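You operate a simulated robot arm through the tools that you are given. There is no shell and no other tool.

Carry out the task below with a simulated two-armed robot. There is one attempt and no reset: what you move stays moved.

Task
Lock the blue book in the cash box.
Fine: the lid ends shut and the key turned to locked.
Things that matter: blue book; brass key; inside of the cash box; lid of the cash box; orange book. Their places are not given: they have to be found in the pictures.

The check looks at the end state, three seconds after you hand in, the way a careful person would. Anything else that was tipped, shoved, dropped, spilled or broken makes it a failure. Lids that push on must go on centred and level and be pressed home; caps that screw on are set level and turned clockwise until they are tight.

Robot
Two 7-joint arms with fingered hands on one trunk that stands fixed in place. Base frame: the origin is at the foot of the trunk, x ahead of it, y to its left, z up. Readings come in mm, degrees, newtons and seconds.
The left shoulder is at [46, 125, 1151], the right one opposite. With the tool pointing down near the work surface each hand reaches from about 440 to 840 mm from the base axis, measured 20 degrees to its own side. Payload 4 kg a hand.
The TCP of each hand is the grasp point between the finger pads, 29 mm short of the fingertips. In the tool frame z runs along the fingers and y along their closing line. The gripper opens to 100 mm; its body begins 34 mm behind the TCP. The gripper is a hand of 5 fingers: y runs from the thumb to the fingers, the wrist lies at [-15, -105, -177] in the tool frame, and closing takes about 1.5 s.
Orientation is that of the tool frame in the base frame, as a unit quaternion [x, y, z, w]. With the fingers straight down and the wrist toward the robot, the tool's x, y and z point along [0, 1, 0], [1, 0, 0] and [0, 0, -1] of the base frame.

Tools
- The arms move only by the tool jog_arm. It takes "left_commands", "right_commands" or both (then of equal length, played together; a hand with none holds still); each is a list of rows, each a list of 7 numbers: the shift along the base's x, y, z in units of 50 mm (1.0 is 50 mm), then the turn, a rotation vector about the base's x, y, z in units of 5 degrees (1.0 is 5 degrees), then the opening, from 0 (shut) to 1 (fully open). In form: [[dx, dy, dz, wx, wy, wz, claw], ...]. A call has 1 to 20 rows; each row shifts and turns the commanded pose from where the row before left it. A call with a number of a shift or a turn outside -1 to 1 is refused whole. A row lasts 0.2 s, in which the tool goes at most 50 mm and 8.6 degrees; a call with a longer step from one row to the next is refused whole, and so is a gripper value outside its range. Where a pose cannot be reached the arm comes as near as it can. A force on the tool above 90 N (or 10 N above the force at the start of the call, whichever is more), or a blocked arm, ends the call early, and 0.2 s more pass. The fingers move at their own pace (about 45 mm/s each) and stop on an object; they squeeze with about 32 N. The grip force told is the motor's: it shows also when the fingers shut on nothing. Time passes only in rows, and 0.2 s behind the last, so rows that do not move let the fingers close. The reply holds the time, the measured pose of the TCP, the force on the tool along the base axes, the opening and the grip force, in the units named above and with some noise, with the torque about the TCP (base axes, N m) and any sound that the robot's microphone picked up.
- Cameras (640 x 400 px; columns grow to the right, rows downward): "scene" is now at [127.4, -61.7, 1324.4]; the picture's right is [-0.65, -0.76, 0.00], its down [-0.09, 0.07, -0.99] and it looks along [0.76, -0.64, -0.11] (base axes); focal length 220 px, centre (320, 200). "left" rides on the left gripper at [-66, -86, -121] in its tool frame; the picture's right is [-0.76, -0.31, 0.58], its down [0.59, -0.70, 0.40] and it looks along [0.28, 0.64, 0.71] (tool axes); focal length 247 px, centre (320, 200). "right" rides on the right gripper at [66, -86, -121] in its tool frame; the picture's right is [-0.76, 0.31, -0.58], its down [-0.59, -0.70, 0.40] and it looks along [-0.28, 0.64, 0.71] (tool axes); focal length 247 px, centre (320, 200).
- snapshot(camera): a new picture of that camera. No time passes.
- slide_trunk(by): moves the trunk up (or, below 0, down) by that many mm; the arms and the scene camera ride with it, the base frame stays. It gives what a move gives, with no picture.
- grasp_type(shape, hand): the hand has 5 fingers and takes this shape, open, in about a second: jaw (thumb against the fingers, like two jaws); tri (thumb and two fingers); tip (a fingertip pinch); poke (one finger out to press); point (the index stretched); flat (the hand flat); cup (the hand cupped); fist (a fist). The gripper value then closes the fingers along that shape, each until it touches; the sizes above hold for jaw. It gives what a move gives, with no picture.
- head_to(pan, tilt): turns the head with the scene camera to pan (to the left, within 80 degrees either way) and tilt (down, from -29 to 69), counted from straight ahead of the robot (the tilt from the chest, where the trunk bows). It gives what a move gives.
- measure_at(camera, pixels): there is no depth. For up to 12 entries [column, row, z] of the newest picture of that camera ("zoom" is the newest enlarged one), the place [x, y] in the base frame at which the ray of that pixel passes the height z, good to about 2 mm. No time passes.
- enlarge(camera, box): a new picture of the part [left, top, right, bottom] of that camera's present view, enlarged. No time passes.
- finish_job(): hands the job in; it is judged then, once.

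Leave the grippers open and the arms clear of the work at the hand-in unless told otherwise.

The tools are called after "Emit:" as a command line: name --argument value ..., lists and objects as JSON in quotes. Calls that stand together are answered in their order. jog_arm: Moves the arms, as the interface text tells. Its arguments: {"type":"object","properties":{"left_commands":{"type":"array","items":{"type":"array","items":{"type":"number"}}},"right_commands":{"type":"array","items":{"type":"array","items":{"type":"number"}}}},"required":[]} The other tools are called the same way: slide_trunk (by) moves the trunk up or down; grasp_type (shape, hand) gives the hand a shape; head_to (pan, tilt) turns the head that bears the scene camera; snapshot (camera) takes a picture; measure_at (camera, pixels) gives the place at which the rays of pixels pass given heights; enlarge (camera, box) takes an enlarged picture of a part of a camera's view; finish_job () hands the job in.

At the start:

```text
time_s: 0.0
left_tool_pos: [493.6, -70.6, 1318.8]
left_ee_rot: [0.706, 0.708, 0.0, 0.002]
left_force: [0.6, 0.3, 0.0]
left_torque: [0.0, -0.03, 0.01]
left_grip_width: 99.8
left_grasp_force: 0.1
left_shape: jaw
right_tool_pos: [388.1, -421.7, 1362.6]
right_ee_rot: [0.707, 0.707, 0.0, 0.0]
right_force: [-0.4, -0.4, 0.8]
right_torque: [0.0, 0.02, -0.03]
right_grip_width: 100.1
right_grasp_force: 0.0
right_shape: jaw
trunk travel left (down, up): [-350.0, 397.0]
head pan, tilt (commanded): [-40.2, 6.5]
```

scene: 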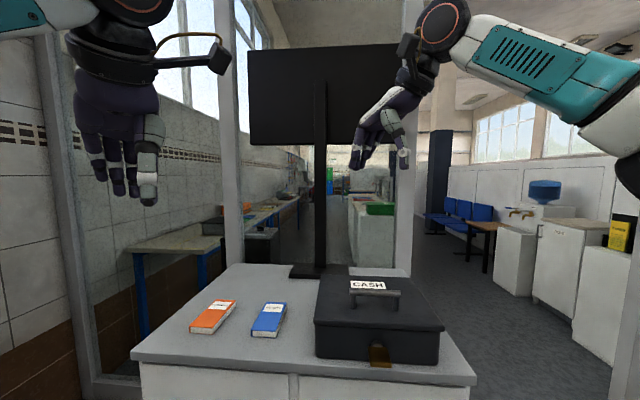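
right: 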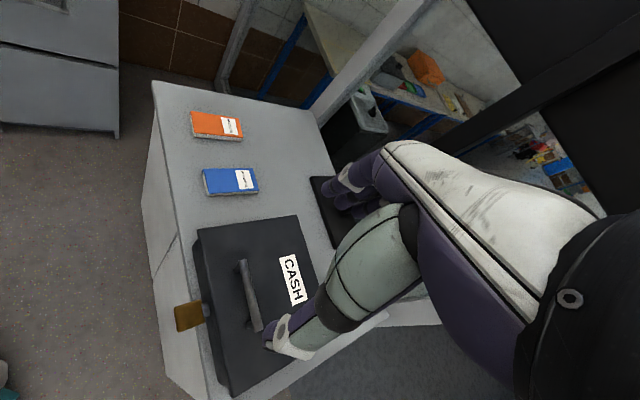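
left: 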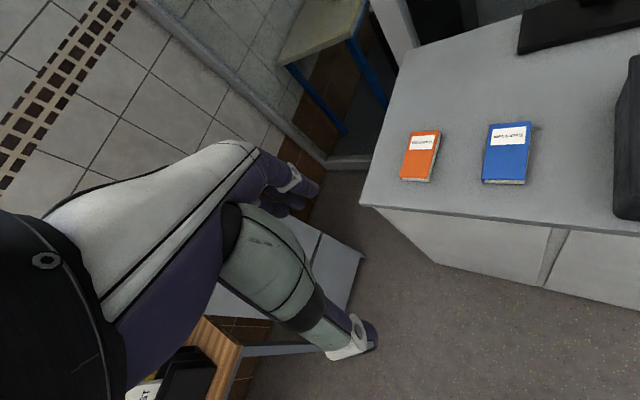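

I see a table with an orange book (about 213,316), a blue book (268,320), and a black cash box with a handle and a brass key at the front (380,355). I'll tilt the head down and look closer.

Emit:
head_to --pan -40 --tilt 35

```text
time_s: 0.9
left_tool_pos: [493.6, -71.5, 1319.4]
left_ee_rot: [0.707, 0.707, -0.001, 0.0]
left_force: [-0.5, -0.4, -0.5]
left_torque: [-0.03, -0.01, 0.0]
left_grip_width: 99.8
left_grasp_force: 0.1
left_shape: jaw
right_tool_pos: [387.3, -420.8, 1362.7]
right_ee_rot: [0.707, 0.707, 0.0, -0.001]
right_force: [-0.9, -0.1, 0.3]
right_torque: [0.04, 0.02, -0.01]
right_grip_width: 99.6
right_grasp_force: 0.0
right_shape: jaw
trunk travel left (down, up): [-350.0, 397.0]
head pan, tilt (commanded): [-40.0, 35.0]
```

The head is now tilted down; I'll take a picture and an enlarged view of the table.

Emit:
snapshot --camera "scene"

Emit:
enlarge --camera "scene" --box '[160, 100, 480, 300]'

```text
taken
```

scene: 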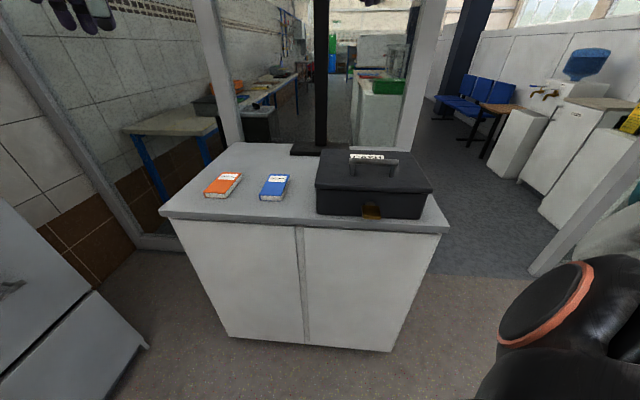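

```text
2.00 times, centred on (320, 200) of scene
```

zoom: 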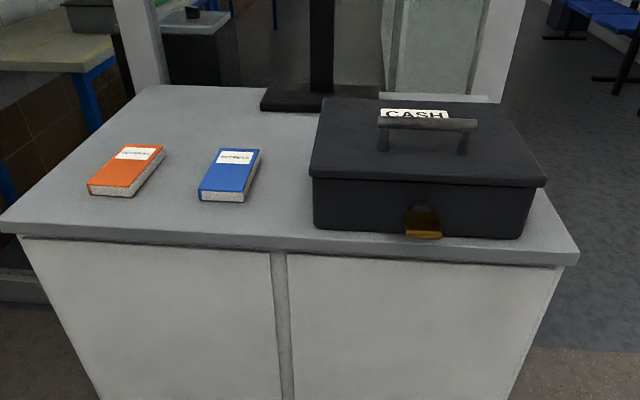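

Next I work out the table height: I compare the cabinet foot on the floor (z=0) with the tabletop edges at guessed heights.

Emit:
measure_at --camera "scene" --pixels '[[229, 338, 0], [391, 352, 0], [298, 344, 0], [174, 219, 850], [174, 219, 900], [174, 219, 950], [436, 234, 850], [436, 234, 900], [436, 234, 950], [298, 227, 850], [298, 227, 900], [298, 227, 950]]'

Emit:
enlarge --camera "scene" --box '[300, 130, 460, 230]'

Emit:
enlarge --camera "right" --box '[130, 220, 330, 400]'

```text
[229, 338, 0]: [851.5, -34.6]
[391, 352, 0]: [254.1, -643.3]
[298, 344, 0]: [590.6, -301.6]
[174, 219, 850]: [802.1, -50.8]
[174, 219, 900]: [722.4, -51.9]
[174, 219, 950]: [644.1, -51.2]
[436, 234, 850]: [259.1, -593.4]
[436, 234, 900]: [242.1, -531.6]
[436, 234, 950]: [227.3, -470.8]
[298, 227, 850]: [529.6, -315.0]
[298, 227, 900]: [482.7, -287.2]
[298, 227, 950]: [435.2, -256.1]
```

```text
4.00 times, centred on (380, 180) of scene
```

zoom: 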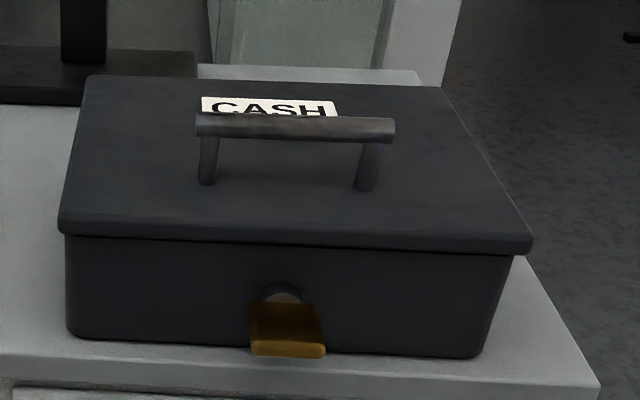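

```text
2.22 times, centred on (230, 310) of right
```

zoom: 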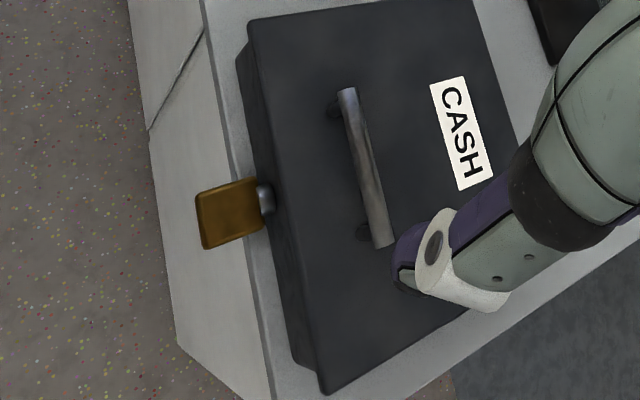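

The front face sits along a line about 632 mm from the base axis, facing the robot at roughly 45°. I'll get the table height by triangulating with the wrist cameras, so I'll take fresh pictures of both.

Emit:
enlarge --camera "left" --box '[340, 80, 640, 260]'

Emit:
snapshot --camera "right"

Emit:
snapshot --camera "left"

Emit:
enlarge --camera "right" --box '[140, 70, 300, 220]'

Emit:
enlarge --camera "scene" --box '[150, 130, 310, 230]'

```text
2.13 times, centred on (490, 170) of left
```

zoom: 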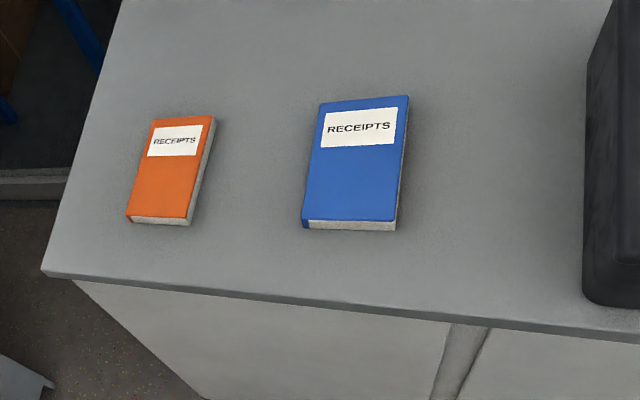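

```text
taken
```

right: 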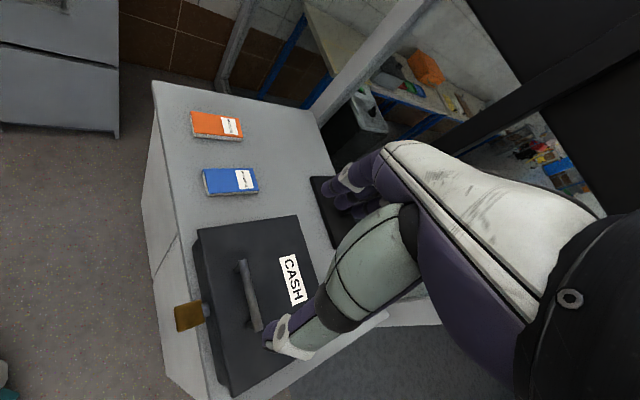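

```text
taken
```

left: 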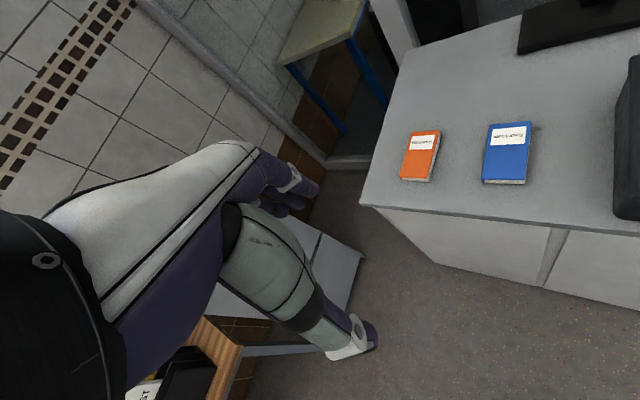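

```text
2.67 times, centred on (220, 145) of right
```

zoom: 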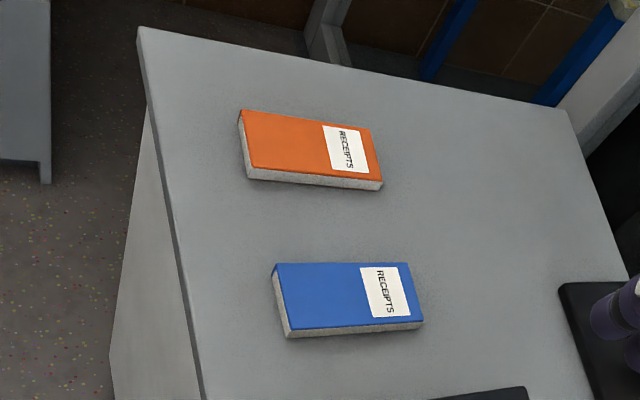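

```text
4.00 times, centred on (230, 180) of scene
```

zoom: 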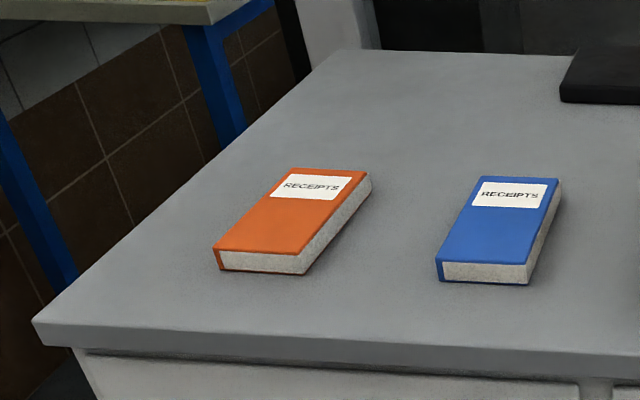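

I'll compare the table's front-left corner and the blue book's near-left top corner in all three views at several heights.

Emit:
measure_at --camera "scene" --pixels '[[158, 210, 840], [158, 210, 870], [158, 210, 900], [259.25, 195.5, 840], [259.25, 195.5, 870], [259.25, 195.5, 900], [259.25, 195.5, 930]]'

Emit:
measure_at --camera "left" --pixels '[[358.8, 202.8, 840], [358.8, 202.8, 870], [358.8, 202.8, 900], [481.6, 179.4, 840], [481.6, 179.4, 870], [481.6, 179.4, 900], [481.6, 179.4, 930]]'

Emit:
measure_at --camera "right" --pixels '[[151.7, 80.1, 840], [151.7, 80.1, 870], [151.7, 80.1, 900], [203.5, 169, 840], [203.5, 169, 870], [203.5, 169, 900], [203.5, 169, 930]]'

```text
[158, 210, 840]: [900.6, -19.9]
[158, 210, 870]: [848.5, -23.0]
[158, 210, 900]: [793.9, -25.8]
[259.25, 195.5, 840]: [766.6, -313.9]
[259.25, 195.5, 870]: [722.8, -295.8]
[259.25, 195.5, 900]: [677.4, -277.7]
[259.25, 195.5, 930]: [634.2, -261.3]
```

```text
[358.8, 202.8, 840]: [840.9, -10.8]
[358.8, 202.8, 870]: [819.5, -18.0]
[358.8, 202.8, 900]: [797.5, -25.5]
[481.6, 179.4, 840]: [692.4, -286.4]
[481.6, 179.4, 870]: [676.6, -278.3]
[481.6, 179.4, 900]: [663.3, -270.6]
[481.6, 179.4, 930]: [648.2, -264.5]
```

```text
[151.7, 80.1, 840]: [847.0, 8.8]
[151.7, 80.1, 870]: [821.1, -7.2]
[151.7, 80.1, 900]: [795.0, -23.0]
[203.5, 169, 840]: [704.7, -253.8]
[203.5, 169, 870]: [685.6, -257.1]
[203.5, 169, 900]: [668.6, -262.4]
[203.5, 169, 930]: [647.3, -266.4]
```

The table top agrees across cameras at z≈900 (corner at about [795,-25]), and the blue book top is at about z≈918. Next I measure the box, key and book outlines from the scene camera.

Emit:
measure_at --camera "scene" --pixels '[[317.5, 213.75, 900], [420, 218.75, 900], [315, 187.5, 1000], [432.5, 191, 1000], [322, 149.5, 1000], [410, 152, 1000], [315, 187.5, 980], [432.5, 191, 980], [322, 149.5, 980], [410, 152, 980], [449.5, 227, 900], [158, 210, 900]]'

Emit:
measure_at --camera "right" --pixels '[[194, 240, 1000], [297, 216, 1000], [231, 396, 1000], [194, 240, 980], [297, 216, 980], [231, 396, 980], [242, 262, 1020], [258, 329, 1020], [177, 309, 940], [178, 331, 940], [202, 302, 940], [203, 324, 940]]'

```text
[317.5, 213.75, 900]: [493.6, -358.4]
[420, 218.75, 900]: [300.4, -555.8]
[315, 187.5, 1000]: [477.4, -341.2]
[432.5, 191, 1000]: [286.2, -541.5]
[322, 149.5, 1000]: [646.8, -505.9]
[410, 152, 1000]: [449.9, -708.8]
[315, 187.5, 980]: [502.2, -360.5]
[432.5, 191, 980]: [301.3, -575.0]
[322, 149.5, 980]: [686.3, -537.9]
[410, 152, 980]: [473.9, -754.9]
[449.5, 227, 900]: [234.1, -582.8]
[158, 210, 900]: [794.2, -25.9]
```

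```text
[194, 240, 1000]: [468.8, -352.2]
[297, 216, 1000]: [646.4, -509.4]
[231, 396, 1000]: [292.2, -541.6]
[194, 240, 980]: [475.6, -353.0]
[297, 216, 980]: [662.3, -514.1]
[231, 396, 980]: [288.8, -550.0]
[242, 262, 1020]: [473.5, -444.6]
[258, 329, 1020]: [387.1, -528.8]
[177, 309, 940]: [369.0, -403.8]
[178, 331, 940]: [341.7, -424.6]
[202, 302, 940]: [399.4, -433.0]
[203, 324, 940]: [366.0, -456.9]
```

The lid top fits z≈1000, with corners near (477,-341), (286,-541), (450,-709), (647,-506). I'll look closely at the key and handle with high zooms.

Emit:
enlarge --camera "scene" --box '[350, 190, 398, 220]'

Emit:
enlarge --camera "right" --box '[164, 280, 228, 340]'

Emit:
enlarge --camera "right" --box '[180, 210, 340, 310]'

```text
13.33 times, centred on (374, 205) of scene
```

zoom: 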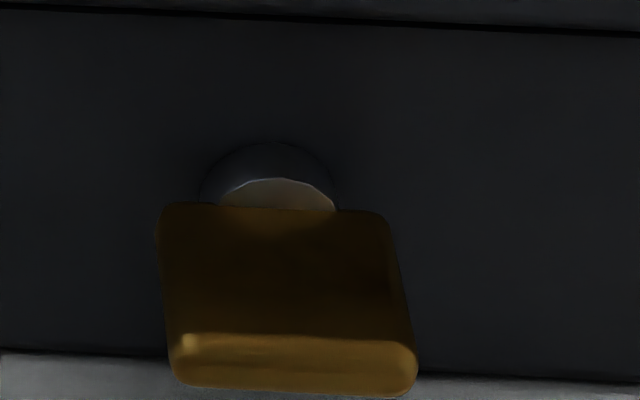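

```text
6.67 times, centred on (196, 310) of right
```

zoom: 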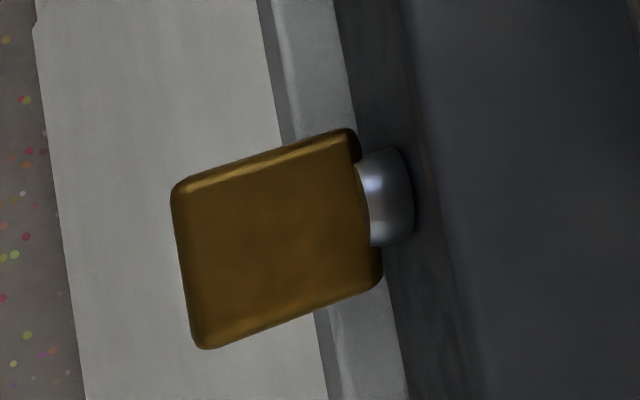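

```text
4.00 times, centred on (260, 260) of right
```

zoom: 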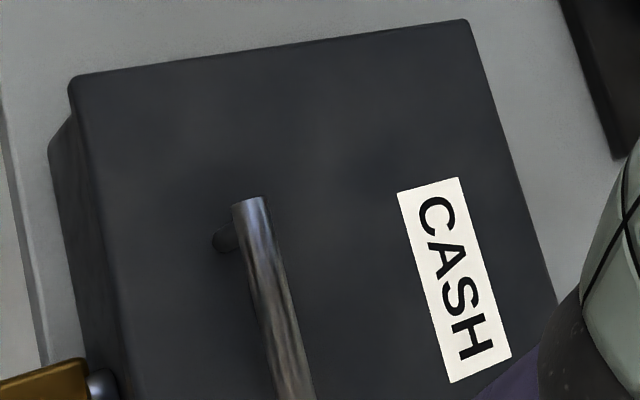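

The key bow is a flat brass plate lying horizontally, projecting toward the robot from the lock cylinder. I triangulate its corners and the handle ends.

Emit:
measure_at --camera "scene" --pixels '[[362, 205.6, 930], [362, 205.6, 950], [362, 205.6, 970], [363.1, 215.4, 930], [363.1, 215.4, 950], [363.1, 215.4, 970], [381.1, 215.9, 930], [381.1, 215.9, 950], [381.1, 215.9, 970], [379.1, 205.9, 930], [379.1, 205.9, 950], [379.1, 205.9, 970]]'

Emit:
measure_at --camera "right" --pixels '[[200.5, 299.5, 930], [200.5, 299.5, 950], [200.5, 299.5, 970], [173.8, 308.2, 930], [173.8, 308.2, 950], [173.8, 308.2, 970], [178.8, 332.2, 930], [178.8, 332.2, 950], [178.8, 332.2, 970], [205, 322.8, 930], [205, 322.8, 950], [205, 322.8, 970]]'

```text
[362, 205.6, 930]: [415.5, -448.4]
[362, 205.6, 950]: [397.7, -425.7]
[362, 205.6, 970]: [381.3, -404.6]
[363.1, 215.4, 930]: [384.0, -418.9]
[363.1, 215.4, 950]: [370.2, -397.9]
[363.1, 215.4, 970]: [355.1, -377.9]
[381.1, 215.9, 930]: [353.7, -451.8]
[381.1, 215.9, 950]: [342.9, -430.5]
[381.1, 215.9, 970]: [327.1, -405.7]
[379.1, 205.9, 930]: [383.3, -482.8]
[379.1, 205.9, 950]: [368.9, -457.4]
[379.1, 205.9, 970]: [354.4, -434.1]
```

```text
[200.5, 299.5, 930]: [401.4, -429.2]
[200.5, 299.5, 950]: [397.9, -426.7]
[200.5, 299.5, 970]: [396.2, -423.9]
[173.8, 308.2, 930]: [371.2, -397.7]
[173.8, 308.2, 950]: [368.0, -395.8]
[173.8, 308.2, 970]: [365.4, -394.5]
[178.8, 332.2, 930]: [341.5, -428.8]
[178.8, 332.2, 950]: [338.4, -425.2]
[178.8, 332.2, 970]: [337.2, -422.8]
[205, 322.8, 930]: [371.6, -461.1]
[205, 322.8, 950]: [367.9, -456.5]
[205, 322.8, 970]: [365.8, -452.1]
```

The key bow is about 42×41 mm at z≈946, centred near (369,-427). I recheck the lid's front edge and the handle with closer zooms.

Emit:
enlarge --camera "scene" --box '[308, 170, 356, 200]'

Emit:
enlarge --camera "scene" --box '[340, 150, 404, 190]'

Emit:
enlarge --camera "right" --box '[220, 240, 284, 340]'

Emit:
measure_at --camera "right" --pixels '[[198.75, 229.5, 1000], [198.75, 229.5, 980]]'

```text
13.33 times, centred on (332, 185) of scene
```

zoom: 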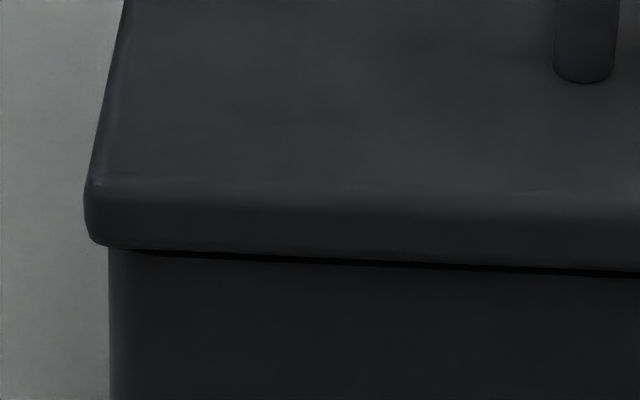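

```text
10.00 times, centred on (372, 170) of scene
```

zoom: 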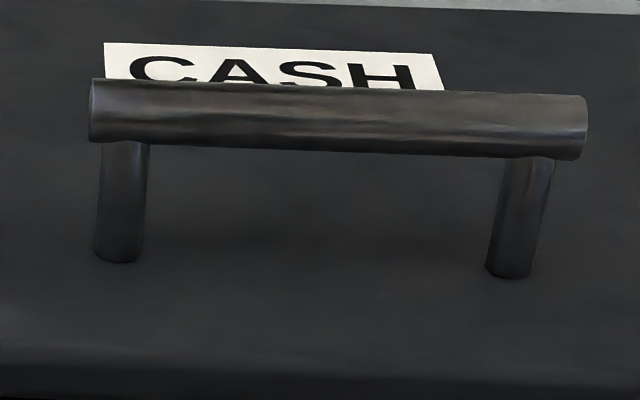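

```text
4.00 times, centred on (252, 290) of right
```

zoom: 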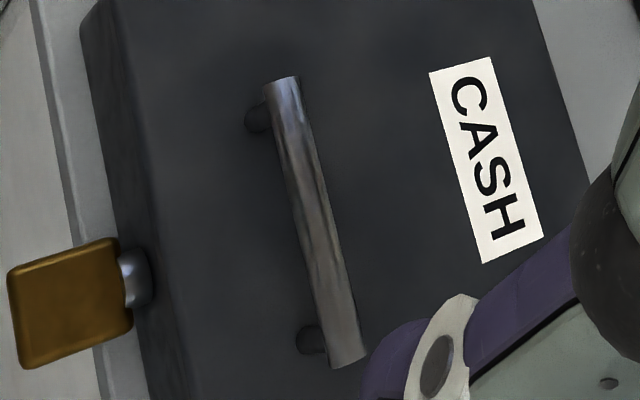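

```text
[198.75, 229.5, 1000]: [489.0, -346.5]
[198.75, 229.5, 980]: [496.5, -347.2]
```

I triangulate the handle bar ends and post feet as well as the lid's front-left top corner.

Emit:
measure_at --camera "scene" --pixels '[[349, 161, 1030], [349, 161, 1045], [349, 161, 1060], [398.7, 162.8, 1030], [398.7, 162.8, 1045], [398.7, 162.8, 1060], [351.8, 175.8, 1000], [390.8, 177.5, 1000], [315.1, 183.9, 1000], [315.1, 188.4, 980]]'

Emit:
measure_at --camera "right" --pixels '[[242.5, 260, 1030], [242.5, 260, 1045], [242.5, 260, 1060], [259, 330.5, 1030], [259, 330.5, 1045], [259, 330.5, 1060], [236.2, 269.5, 1000], [249.5, 325, 1000]]'

```text
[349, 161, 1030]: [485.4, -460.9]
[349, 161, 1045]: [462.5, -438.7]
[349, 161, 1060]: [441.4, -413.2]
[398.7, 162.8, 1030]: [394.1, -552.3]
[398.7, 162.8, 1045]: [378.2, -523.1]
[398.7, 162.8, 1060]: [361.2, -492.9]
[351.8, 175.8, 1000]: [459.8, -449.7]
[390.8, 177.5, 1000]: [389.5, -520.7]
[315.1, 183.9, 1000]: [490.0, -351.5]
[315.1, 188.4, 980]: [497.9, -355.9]
```

```text
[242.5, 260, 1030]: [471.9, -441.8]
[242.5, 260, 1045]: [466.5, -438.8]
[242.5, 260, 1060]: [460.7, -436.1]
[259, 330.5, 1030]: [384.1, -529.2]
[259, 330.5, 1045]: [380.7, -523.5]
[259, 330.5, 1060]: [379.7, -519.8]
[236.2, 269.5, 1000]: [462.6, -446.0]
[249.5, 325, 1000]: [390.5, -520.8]
```

The handle bar is at z≈1044 from (465,-439) to (380,-523); the lid top spans from about n=595 to 817 along the box's depth. Now I measure the blue book outline, the monitor stand and the post behind.

Emit:
measure_at --camera "scene" --pixels '[[259.25, 195.5, 918], [281.75, 196.25, 918], [289.75, 175, 918], [270.5, 174.25, 918], [260, 200.5, 900], [281.5, 201, 900], [291, 153, 910], [349, 155, 910], [321, 146, 912]]'

Emit:
enlarge --camera "scene" --box '[280, 110, 376, 170]'

Emit:
enlarge --camera "scene" --box '[248, 165, 312, 205]'

```text
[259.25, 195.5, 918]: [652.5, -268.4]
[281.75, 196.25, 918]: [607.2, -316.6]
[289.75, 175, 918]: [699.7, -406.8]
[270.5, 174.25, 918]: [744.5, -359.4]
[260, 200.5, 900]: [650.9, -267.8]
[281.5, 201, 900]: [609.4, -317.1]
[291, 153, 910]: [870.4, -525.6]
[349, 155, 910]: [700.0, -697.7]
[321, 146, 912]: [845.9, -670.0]
```

```text
6.67 times, centred on (328, 140) of scene
```

zoom: 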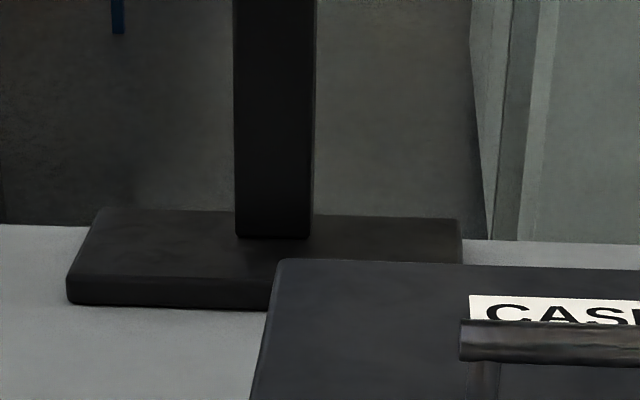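

```text
10.00 times, centred on (280, 185) of scene
```

zoom: 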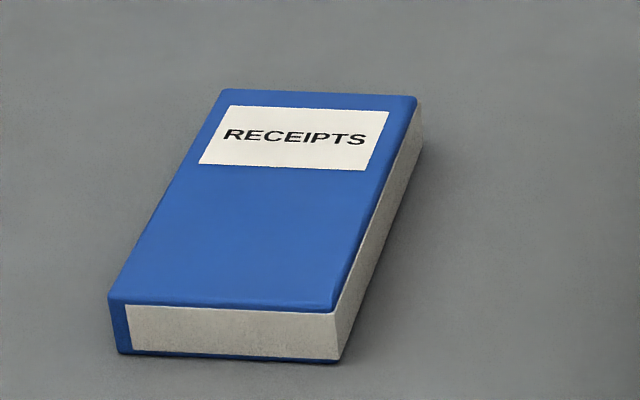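

The blue book is about 66×130×20 mm, centred near (676,-338). The stand behind the box sits well back (n≈990+), so the lid has room to swing. I'll raise the trunk 150 mm so that the right arm can follow the handle as the lid opens.

Emit:
slide_trunk --by 150

```text
time_s: 2.7
left_tool_pos: [492.8, -72.6, 1469.8]
left_ee_rot: [0.707, 0.707, -0.002, 0.001]
left_force: [-0.1, 1.0, 0.6]
left_torque: [0.05, 0.02, -0.02]
left_grip_width: 99.9
left_grasp_force: 0.1
left_shape: jaw
right_tool_pos: [387.9, -421.4, 1512.2]
right_ee_rot: [0.707, 0.707, 0.0, 0.001]
right_force: [0.5, -0.5, -0.2]
right_torque: [0.0, -0.02, -0.03]
right_grip_width: 99.5
right_grasp_force: 0.0
right_shape: jaw
trunk travel left (down, up): [-500.0, 247.0]
head pan, tilt (commanded): [-40.0, 35.0]
```

The trunk is up. The right hand now yaws -45° to align its closing line across the handle bar, pitches 15° forward, and descends to about 130 mm above the handle (target ≈ [398,-457,1177]).

Emit:
jog_arm --right_commands '[[0.0172, -0.0595, -0.559, 0, 0, -1, 1], [0.0172, -0.0595, -0.559, 0, 0, -1, 1], [0.0172, -0.0595, -0.559, 0, 0, -1, 1], [0.0172, -0.0595, -0.559, 0, 0, -1, 1], [0.0172, -0.0595, -0.559, 0, 0, -1, 1], [0.0172, -0.0595, -0.559, 0, 0, -1, 1], [0.0172, -0.0595, -0.559, 0, 0, -1, 1], [0.0172, -0.0595, -0.559, 0, 0, -1, 1], [0.0172, -0.0595, -0.559, 0, 0, -1, 1], [0.0172, -0.0595, -0.559, -0.707, -0.707, 0, 0.6], [0.0172, -0.0595, -0.559, -0.707, -0.707, 0, 0.6], [0.0172, -0.0595, -0.559, -0.707, -0.707, 0, 0.6], [0, 0, 0, 0, 0, 0, 0.6], [0, 0, 0, 0, 0, 0, 0.6], [0, 0, 0, 0, 0, 0, 0.6]]'

```text
time_s: 5.9
left_tool_pos: [493.1, -71.1, 1469.9]
left_ee_rot: [0.706, 0.709, -0.001, 0.0]
left_force: [0.4, 0.3, 0.4]
left_torque: [-0.03, 0.02, -0.01]
left_grip_width: 99.6
left_grasp_force: 0.1
left_shape: jaw
right_tool_pos: [397.3, -457.0, 1176.1]
right_ee_rot: [0.916, 0.379, 0.049, 0.121]
right_force: [-0.4, -0.4, 0.6]
right_torque: [-0.01, -0.02, 0.0]
right_grip_width: 60.2
right_grasp_force: 0.1
right_shape: jaw
trunk travel left (down, up): [-500.0, 247.0]
head pan, tilt (commanded): [-40.0, 35.0]
```

The hand is in place above the handle at [397,-457,1176]. I check from the right camera and the scene camera.

Emit:
snapshot --camera "right"

Emit:
snapshot --camera "scene"

```text
taken
```

right: 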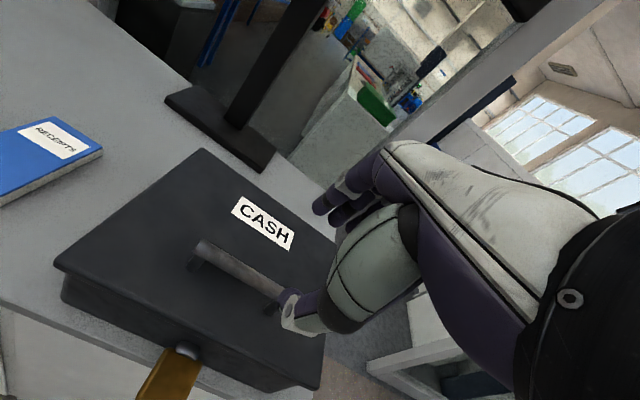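

```text
taken
```

scene: 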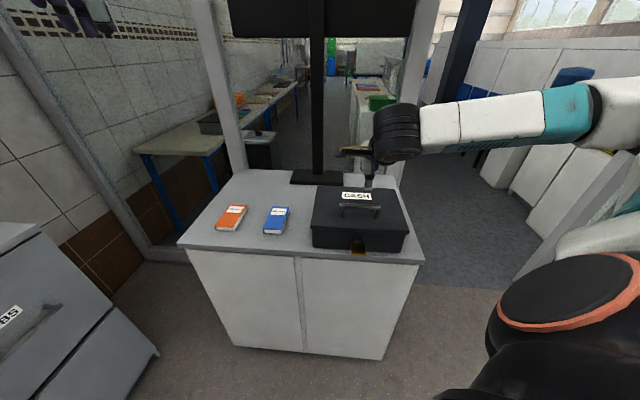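

The point 130 mm ahead along the fingers should appear at about (253,278), which lies on the handle bar. I zoom in to check the alignment.

Emit:
enlarge --camera "right" --box '[160, 200, 340, 340]'

Emit:
enlarge --camera "scene" --box '[300, 120, 440, 270]'

```text
2.86 times, centred on (250, 270) of right
```

zoom: 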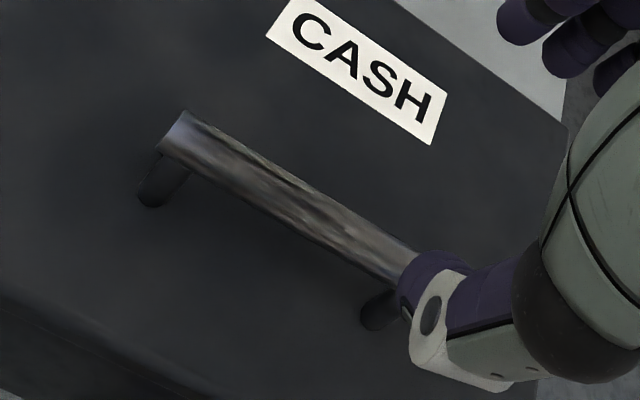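

```text
2.67 times, centred on (370, 195) of scene
```

zoom: 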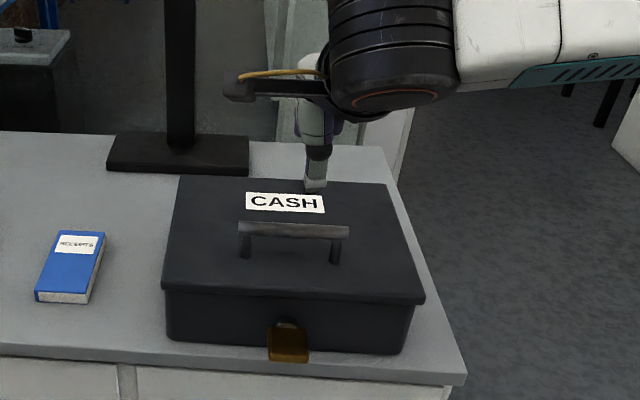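

The finger line meets the bar. I check how centred I am along the bar by measuring its visible left end and post feet.

Emit:
measure_at --camera "right" --pixels '[[202, 248, 1044], [201, 246, 1044], [203, 251, 1044], [194, 268, 1000], [269, 311, 1000], [252.6, 277.6, 1050], [252.6, 277.6, 1044]]'

```text
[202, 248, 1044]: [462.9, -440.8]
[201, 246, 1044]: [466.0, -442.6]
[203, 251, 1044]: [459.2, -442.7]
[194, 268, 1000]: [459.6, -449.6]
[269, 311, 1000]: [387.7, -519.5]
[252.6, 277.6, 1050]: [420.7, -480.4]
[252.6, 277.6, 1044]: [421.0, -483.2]
```

Alignment is within a couple of mm. I descend along the fingers to the bar at ≈[422,-481,1051], then check before closing.

Emit:
jog_arm --right_commands '[[0.1, -0.1, -0.5, 0, 0, 0, 0.6], [0.1, -0.1, -0.5, 0, 0, 0, 0.6], [0.1, -0.1, -0.5, 0, 0, 0, 0.6], [0.1, -0.1, -0.5, 0, 0, 0, 0.6], [0.094, -0.09, -0.5, 0, 0, 0, 0.6]]'

Emit:
enlarge --camera "right" --box '[200, 140, 420, 320]'

Emit:
enlarge --camera "scene" --box '[300, 120, 440, 270]'

```text
time_s: 7.1
left_tool_pos: [493.9, -71.8, 1469.1]
left_ee_rot: [0.706, 0.708, -0.001, 0.0]
left_force: [-0.2, 0.2, 0.5]
left_torque: [0.0, 0.01, 0.0]
left_grip_width: 99.8
left_grasp_force: 0.1
left_shape: jaw
right_tool_pos: [422.7, -481.9, 1051.0]
right_ee_rot: [0.916, 0.38, 0.05, 0.12]
right_force: [-0.5, -0.5, -0.3]
right_torque: [0.02, 0.0, 0.01]
right_grip_width: 59.9
right_grasp_force: 0.1
right_shape: jaw
trunk travel left (down, up): [-500.0, 247.0]
head pan, tilt (commanded): [-40.0, 35.0]
```

```text
2.22 times, centred on (310, 230) of right
```

zoom: 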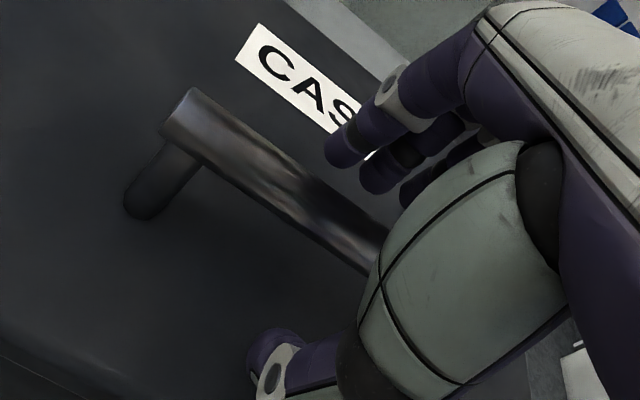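

```text
2.67 times, centred on (370, 195) of scene
```

zoom: 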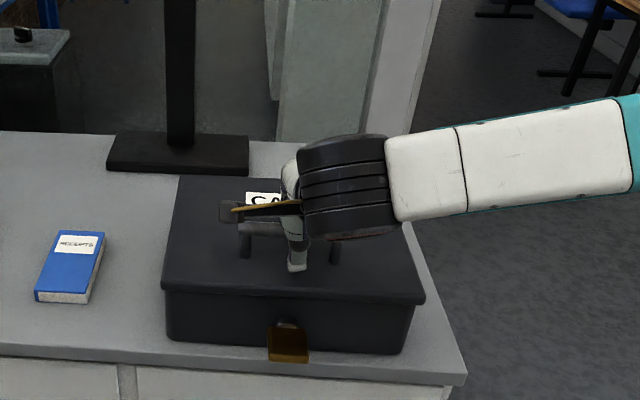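

No contact force, and the bar is between thumb and fingers. I close the grip on the bar.

Emit:
jog_arm --right_commands '[[0, 0, 0, 0, 0, 0, 0], [0, 0, 0, 0, 0, 0, 0], [0, 0, 0, 0, 0, 0, 0], [0, 0, 0, 0, 0, 0, 0], [0, 0, 0, 0, 0, 0, 0], [0, 0, 0, 0, 0, 0, 0], [0, 0, 0, 0, 0, 0, 0]]'

Emit:
enlarge --camera "right" --box '[200, 140, 420, 320]'

```text
time_s: 8.7
left_tool_pos: [493.9, -72.7, 1468.6]
left_ee_rot: [0.706, 0.708, 0.0, 0.0]
left_force: [-0.6, 0.7, 0.6]
left_torque: [0.02, -0.01, 0.0]
left_grip_width: 99.6
left_grasp_force: 0.0
left_shape: jaw
right_tool_pos: [423.2, -481.8, 1050.0]
right_ee_rot: [0.916, 0.379, 0.049, 0.12]
right_force: [3.7, -4.1, -5.0]
right_torque: [-0.08, 0.03, 0.17]
right_grip_width: 2.2
right_grasp_force: 32.0
right_shape: jaw
trunk travel left (down, up): [-500.0, 247.0]
head pan, tilt (commanded): [-40.0, 35.0]
```

```text
2.22 times, centred on (310, 230) of right
```

zoom: 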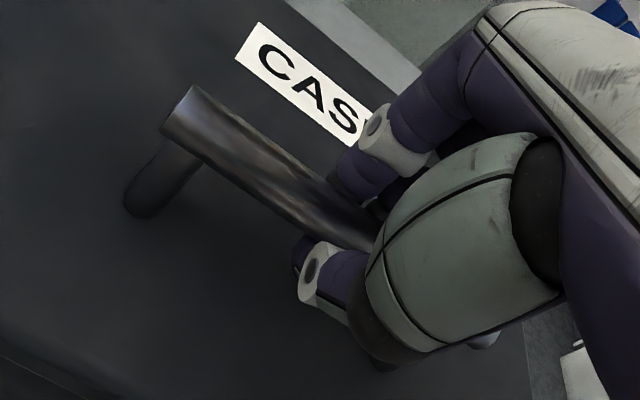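

The fingers have closed around the bar (32 N grip). I'll now lift gently along an arc about the rear hinge (first about 10° of lid angle), pitching the hand back slightly, and watch forces.

Emit:
jog_arm --right_commands '[[0.047, -0.047, 0.15, 0.106, 0.106, 0, 0], [0.047, -0.047, 0.15, 0.106, 0.106, 0, 0], [0.056, -0.056, 0.144, 0.106, 0.106, 0, 0], [0.056, -0.056, 0.144, 0.106, 0.106, 0, 0]]'

Emit:
enlarge --camera "scene" --box '[300, 120, 440, 270]'

```text
time_s: 9.7
left_tool_pos: [488.7, -68.5, 1471.1]
left_ee_rot: [0.706, 0.708, -0.001, 0.001]
left_force: [0.3, -0.2, -0.4]
left_torque: [0.01, 0.0, 0.01]
left_grip_width: 100.0
left_grasp_force: 0.0
left_shape: jaw
right_tool_pos: [429.4, -487.9, 1083.5]
right_ee_rot: [0.918, 0.382, 0.039, 0.095]
right_force: [-19.1, 20.4, 1.3]
right_torque: [0.7, 0.92, -0.26]
right_grip_width: 0.0
right_grasp_force: 31.8
right_shape: jaw
trunk travel left (down, up): [-500.0, 247.0]
head pan, tilt (commanded): [-40.0, 35.0]
```

```text
2.67 times, centred on (370, 195) of scene
```

zoom: 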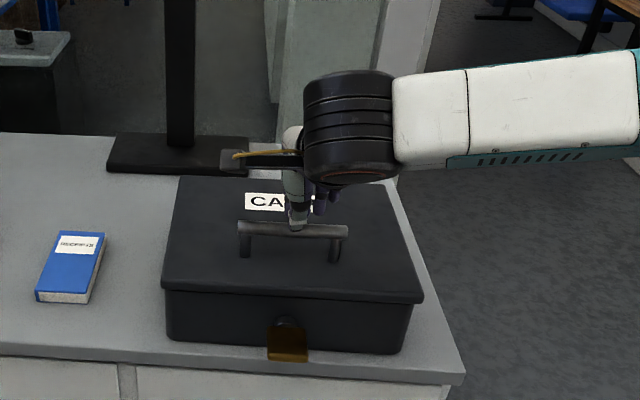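

The grip width dropped to 0 and the box looks unchanged, so the fingers slipped up off the bar rather than lifting the lid. I look at the hand up close.

Emit:
snapshot --camera "right"

Emit:
enlarge --camera "scene" --box '[340, 170, 420, 220]'

```text
taken
```

right: 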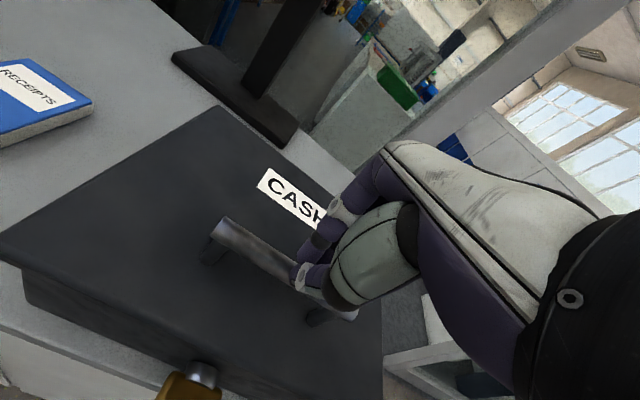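

```text
8.00 times, centred on (380, 195) of scene
```

zoom: 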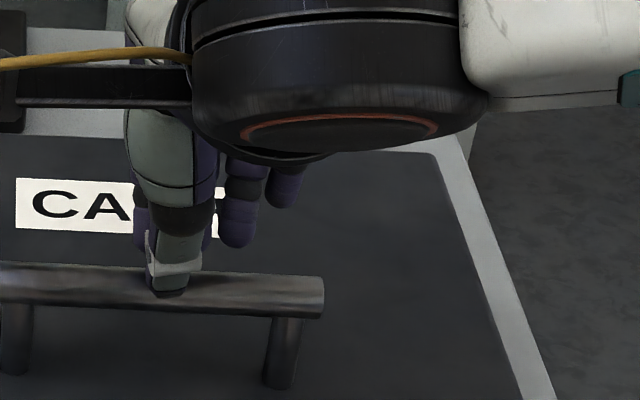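

The thumb ended up on top of the bar: the bar had been beyond the pads, near the fingertips, so it was squeezed out. I'll open, rise, set the fingers vertical, and regrasp deeper with the TCP slightly below the bar axis.

Emit:
jog_arm --right_commands '[[0, 0, 0.5, 0, 0, 0, 0.6], [0, 0, 0.5, 0.566, 0.566, 0, 0.6], [0, 0, 0.2, 0.566, 0.566, 0, 0.6], [0, 0, 0, 0.566, 0.566, 0, 0.6], [0, 0, 0, 0, 0, 0, 0.6], [0, 0, 0, 0, 0, 0, 0.6], [0, 0, 0, 0, 0, 0, 0.6]]'

Emit:
snapshot --camera "right"

Emit:
enlarge --camera "right" --box '[160, 200, 340, 340]'

```text
time_s: 11.3
left_tool_pos: [493.7, -71.6, 1469.6]
left_ee_rot: [0.706, 0.708, 0.0, 0.0]
left_force: [-0.5, -0.2, 0.1]
left_torque: [0.01, -0.01, 0.0]
left_grip_width: 99.7
left_grasp_force: 0.1
left_shape: jaw
right_tool_pos: [433.5, -492.7, 1140.3]
right_ee_rot: [0.924, 0.383, -0.001, -0.001]
right_force: [0.9, -0.6, 0.0]
right_torque: [0.01, 0.0, 0.02]
right_grip_width: 60.0
right_grasp_force: 0.1
right_shape: jaw
trunk travel left (down, up): [-500.0, 247.0]
head pan, tilt (commanded): [-40.0, 35.0]
```

```text
taken
```

right: 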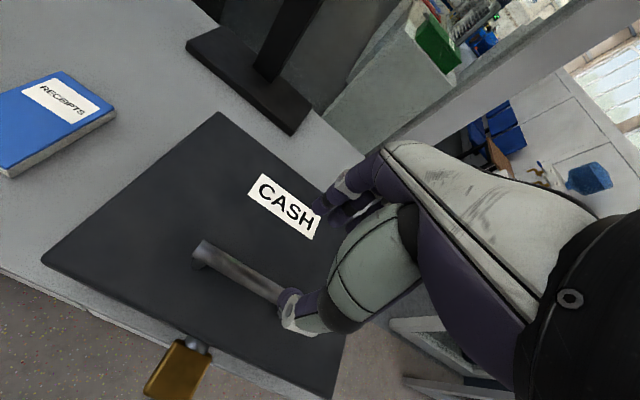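

```text
2.86 times, centred on (250, 270) of right
```

zoom: 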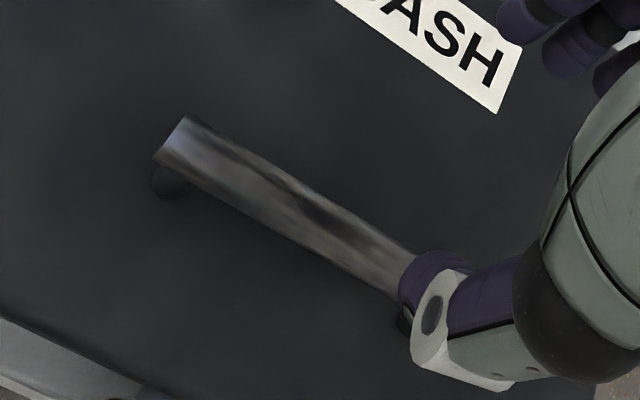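

The hand is free and vertical at [433.5,-492.7,1140]. I recheck the bar's position from here.

Emit:
measure_at --camera "right" --pixels '[[198.3, 249, 1044], [278, 292.7, 1044], [240, 271.5, 1044], [219, 112, 1000], [42, 262, 1000], [332, 397, 1000]]'

```text
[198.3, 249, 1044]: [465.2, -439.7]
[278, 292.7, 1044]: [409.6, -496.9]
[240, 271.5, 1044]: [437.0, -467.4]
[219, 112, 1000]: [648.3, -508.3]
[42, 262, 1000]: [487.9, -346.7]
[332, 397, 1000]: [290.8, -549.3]
```

The bar's still at n≈640, so the box did not move. I move over it and descend to z≈1036 with fingers vertical.

Emit:
jog_arm --right_commands '[[-0.214, 0.21, 0, 0, 0, 0, 0.6], [0, 0, -0.6, 0, 0, 0, 0.6], [0, 0, -0.6, 0, 0, 0, 0.6], [0, 0, -0.5, 0, 0, 0, 0.6], [0, 0, -0.386, 0, 0, 0, 0.6]]'

```text
time_s: 12.5
left_tool_pos: [493.8, -71.5, 1469.3]
left_ee_rot: [0.707, 0.707, 0.0, 0.0]
left_force: [0.1, 0.5, -0.1]
left_torque: [0.01, 0.01, 0.01]
left_grip_width: 100.1
left_grasp_force: 0.1
left_shape: jaw
right_tool_pos: [420.8, -480.3, 1036.5]
right_ee_rot: [0.924, 0.383, -0.001, -0.001]
right_force: [-0.1, -0.2, 0.5]
right_torque: [0.04, -0.01, -0.01]
right_grip_width: 60.1
right_grasp_force: 0.0
right_shape: jaw
trunk travel left (down, up): [-500.0, 247.0]
head pan, tilt (commanded): [-40.0, 35.0]
```

No contact at z=1036.5. I close the grip on the bar.

Emit:
jog_arm --right_commands '[[0.03, -0.03, 0, 0, 0, 0, 0.3], [0, 0, 0, 0, 0, 0, 0.0], [0, 0, 0, 0, 0, 0, 0], [0, 0, 0, 0, 0, 0, 0], [0, 0, 0, 0, 0, 0, 0], [0, 0, 0, 0, 0, 0, 0], [0, 0, 0, 0, 0, 0, 0]]'

Emit:
enlarge --camera "right" --box '[200, 140, 420, 320]'

Emit:
enlarge --camera "scene" --box '[340, 170, 420, 220]'

```text
time_s: 14.1
left_tool_pos: [493.3, -70.9, 1469.3]
left_ee_rot: [0.707, 0.707, -0.001, 0.001]
left_force: [-0.2, -0.1, 0.6]
left_torque: [0.0, 0.03, -0.03]
left_grip_width: 99.9
left_grasp_force: 0.1
left_shape: jaw
right_tool_pos: [423.9, -482.8, 1036.3]
right_ee_rot: [0.924, 0.383, 0.0, -0.001]
right_force: [-0.3, -1.0, -2.3]
right_torque: [0.02, -0.01, 0.21]
right_grip_width: 0.2
right_grasp_force: 31.9
right_shape: jaw
trunk travel left (down, up): [-500.0, 247.0]
head pan, tilt (commanded): [-40.0, 35.0]
```

```text
2.22 times, centred on (310, 230) of right
```

zoom: 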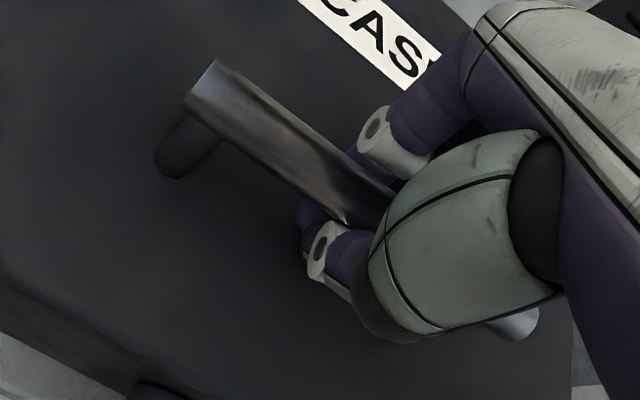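

```text
8.00 times, centred on (380, 195) of scene
```

zoom: 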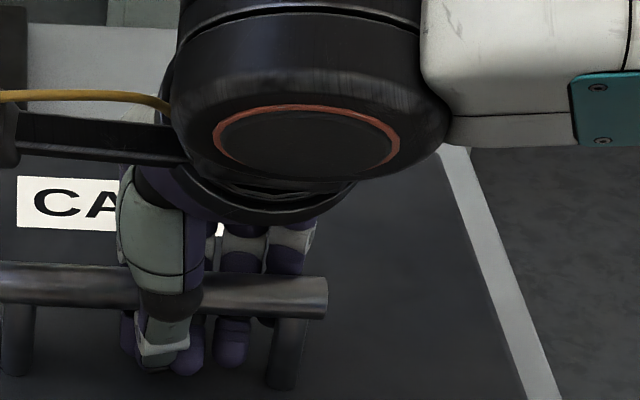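

Now the fingers pass behind and hook under the bar, and the thumb closes in front, so the bar is caged. I lift about 5° along the hinge arc and watch the forces.

Emit:
jog_arm --right_commands '[[0.043, -0.043, 0.15, 0, 0, 0, 0], [0.043, -0.043, 0.15, 0, 0, 0, 0], [0, 0, 0, 0, 0, 0, 0]]'

Emit:
enlarge --camera "scene" --box '[300, 120, 440, 270]'

```text
time_s: 14.9
left_tool_pos: [494.2, -72.9, 1468.9]
left_ee_rot: [0.707, 0.708, -0.001, -0.001]
left_force: [-0.6, -1.0, -1.1]
left_torque: [-0.03, 0.01, -0.02]
left_grip_width: 100.0
left_grasp_force: 0.1
left_shape: jaw
right_tool_pos: [425.6, -485.5, 1042.5]
right_ee_rot: [0.924, 0.383, -0.008, -0.009]
right_force: [-10.5, 17.4, -48.6]
right_torque: [-0.06, -0.31, 0.06]
right_grip_width: 0.1
right_grasp_force: 32.1
right_shape: jaw
trunk travel left (down, up): [-500.0, 247.0]
head pan, tilt (commanded): [-40.0, 35.0]
```

```text
2.67 times, centred on (370, 195) of scene
```

zoom: 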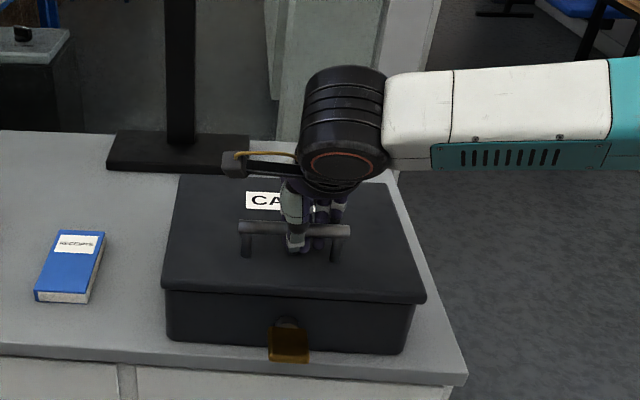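

The pull reached about 49 N downward with no lid motion: the box is locked at present. I'll lower, release the bar, and go to the key first.

Emit:
jog_arm --right_commands '[[-0.043, 0.043, -0.15, 0, 0, 0, 0], [-0.043, 0.043, -0.15, 0, 0, 0, 0], [0, 0, 0, 0, 0, 0, 0.6], [0, 0, 0, 0, 0, 0, 0.6], [0, 0, 0, 0, 0, 0, 0.6], [0, 0, 0, 0, 0, 0, 0.6], [0, 0, 0, 0, 0, 0, 0.6], [0, 0, 0.5, 0, 0, 0, 0.6], [0, 0, 0.8, 0, 0, 0, 0.6], [0, 0, 0.8, 0, 0, 0, 0.6]]'

Emit:
enlarge --camera "scene" --box '[300, 120, 440, 270]'

Emit:
enlarge --camera "scene" --box '[340, 230, 388, 260]'

```text
time_s: 17.1
left_tool_pos: [492.3, -71.2, 1469.6]
left_ee_rot: [0.706, 0.708, 0.0, 0.0]
left_force: [0.5, 0.1, 0.1]
left_torque: [0.01, -0.01, 0.04]
left_grip_width: 99.8
left_grasp_force: 0.1
left_shape: jaw
right_tool_pos: [423.3, -482.9, 1142.6]
right_ee_rot: [0.924, 0.383, -0.001, 0.0]
right_force: [0.1, -0.6, 0.2]
right_torque: [-0.01, 0.0, 0.02]
right_grip_width: 60.2
right_grasp_force: 0.1
right_shape: jaw
trunk travel left (down, up): [-500.0, 247.0]
head pan, tilt (commanded): [-40.0, 35.0]
```

```text
2.67 times, centred on (370, 195) of scene
```

zoom: 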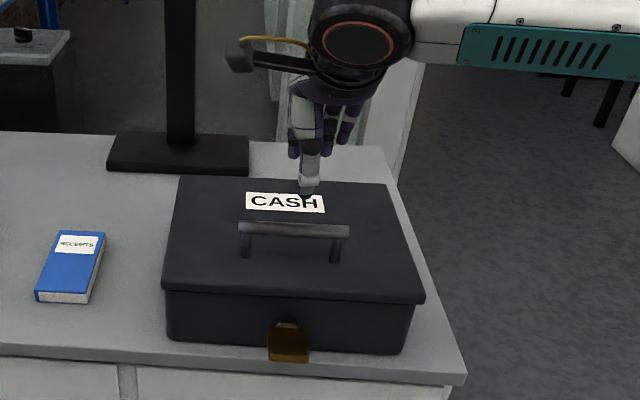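

```text
13.33 times, centred on (364, 245) of scene
```

zoom: 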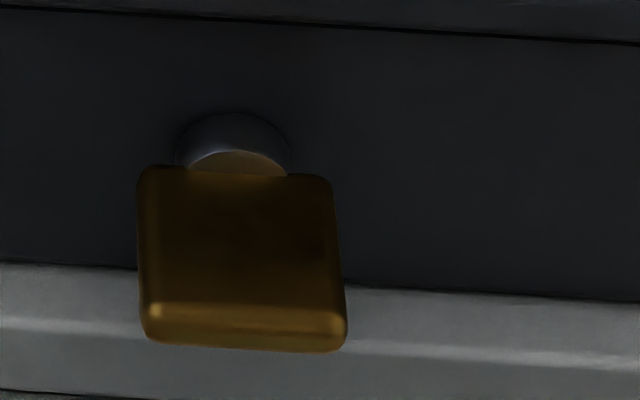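

The key plate is horizontal (zoom (240,260)), so "locked" is presumably this orientation. I'll turn the key by pressing with one finger from above, so I set the right hand to the "poke" shape and look at its geometry.

Emit:
grasp_type --hand "right" --shape "poke"

Emit:
snapshot --camera "right"

Emit:
enlarge --camera "scene" --box '[320, 110, 420, 210]'

Emit:
snapshot --camera "left"

```text
time_s: 18.0
left_tool_pos: [492.8, -70.8, 1469.7]
left_ee_rot: [0.706, 0.708, 0.0, 0.0]
left_force: [0.6, -0.9, -0.5]
left_torque: [0.02, -0.03, -0.02]
left_grip_width: 99.6
left_grasp_force: 0.0
left_shape: jaw
right_tool_pos: [424.2, -483.7, 1141.3]
right_ee_rot: [0.924, 0.382, 0.0, -0.001]
right_force: [0.0, 0.1, 0.6]
right_torque: [0.0, 0.02, -0.01]
right_grip_width: 0.0
right_grasp_force: 0.1
right_shape: poke
trunk travel left (down, up): [-500.0, 247.0]
head pan, tilt (commanded): [-40.0, 35.0]
```

```text
taken
```

right: 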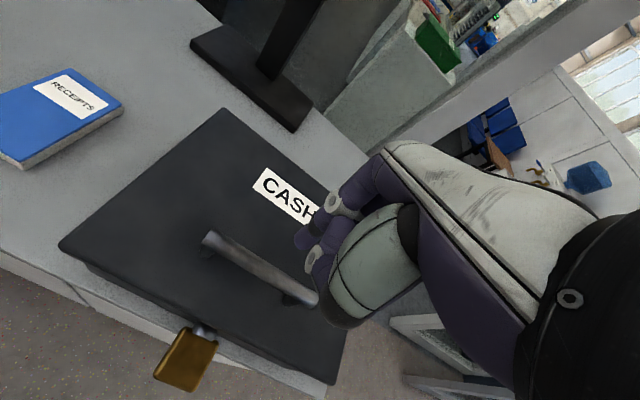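

```text
4.00 times, centred on (370, 160) of scene
```

zoom: 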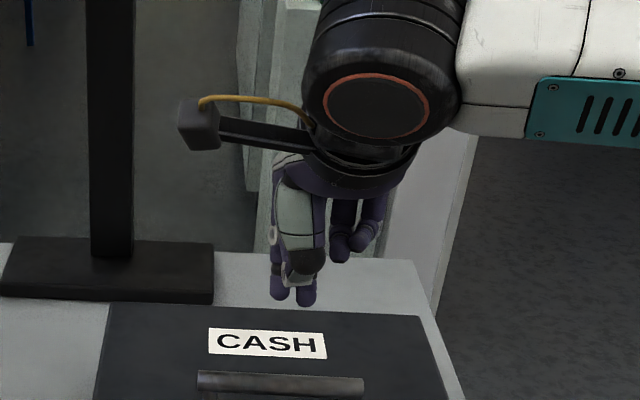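

```text
taken
```

left: 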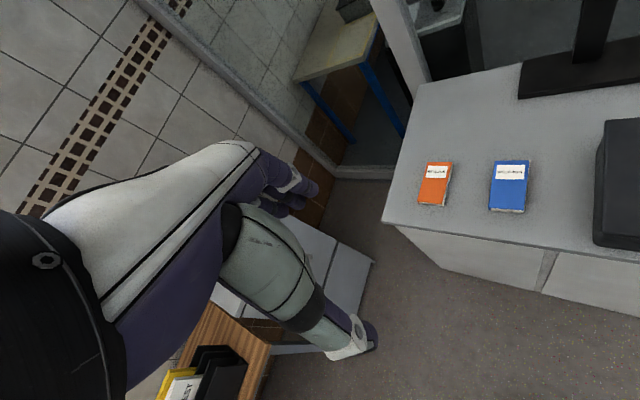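

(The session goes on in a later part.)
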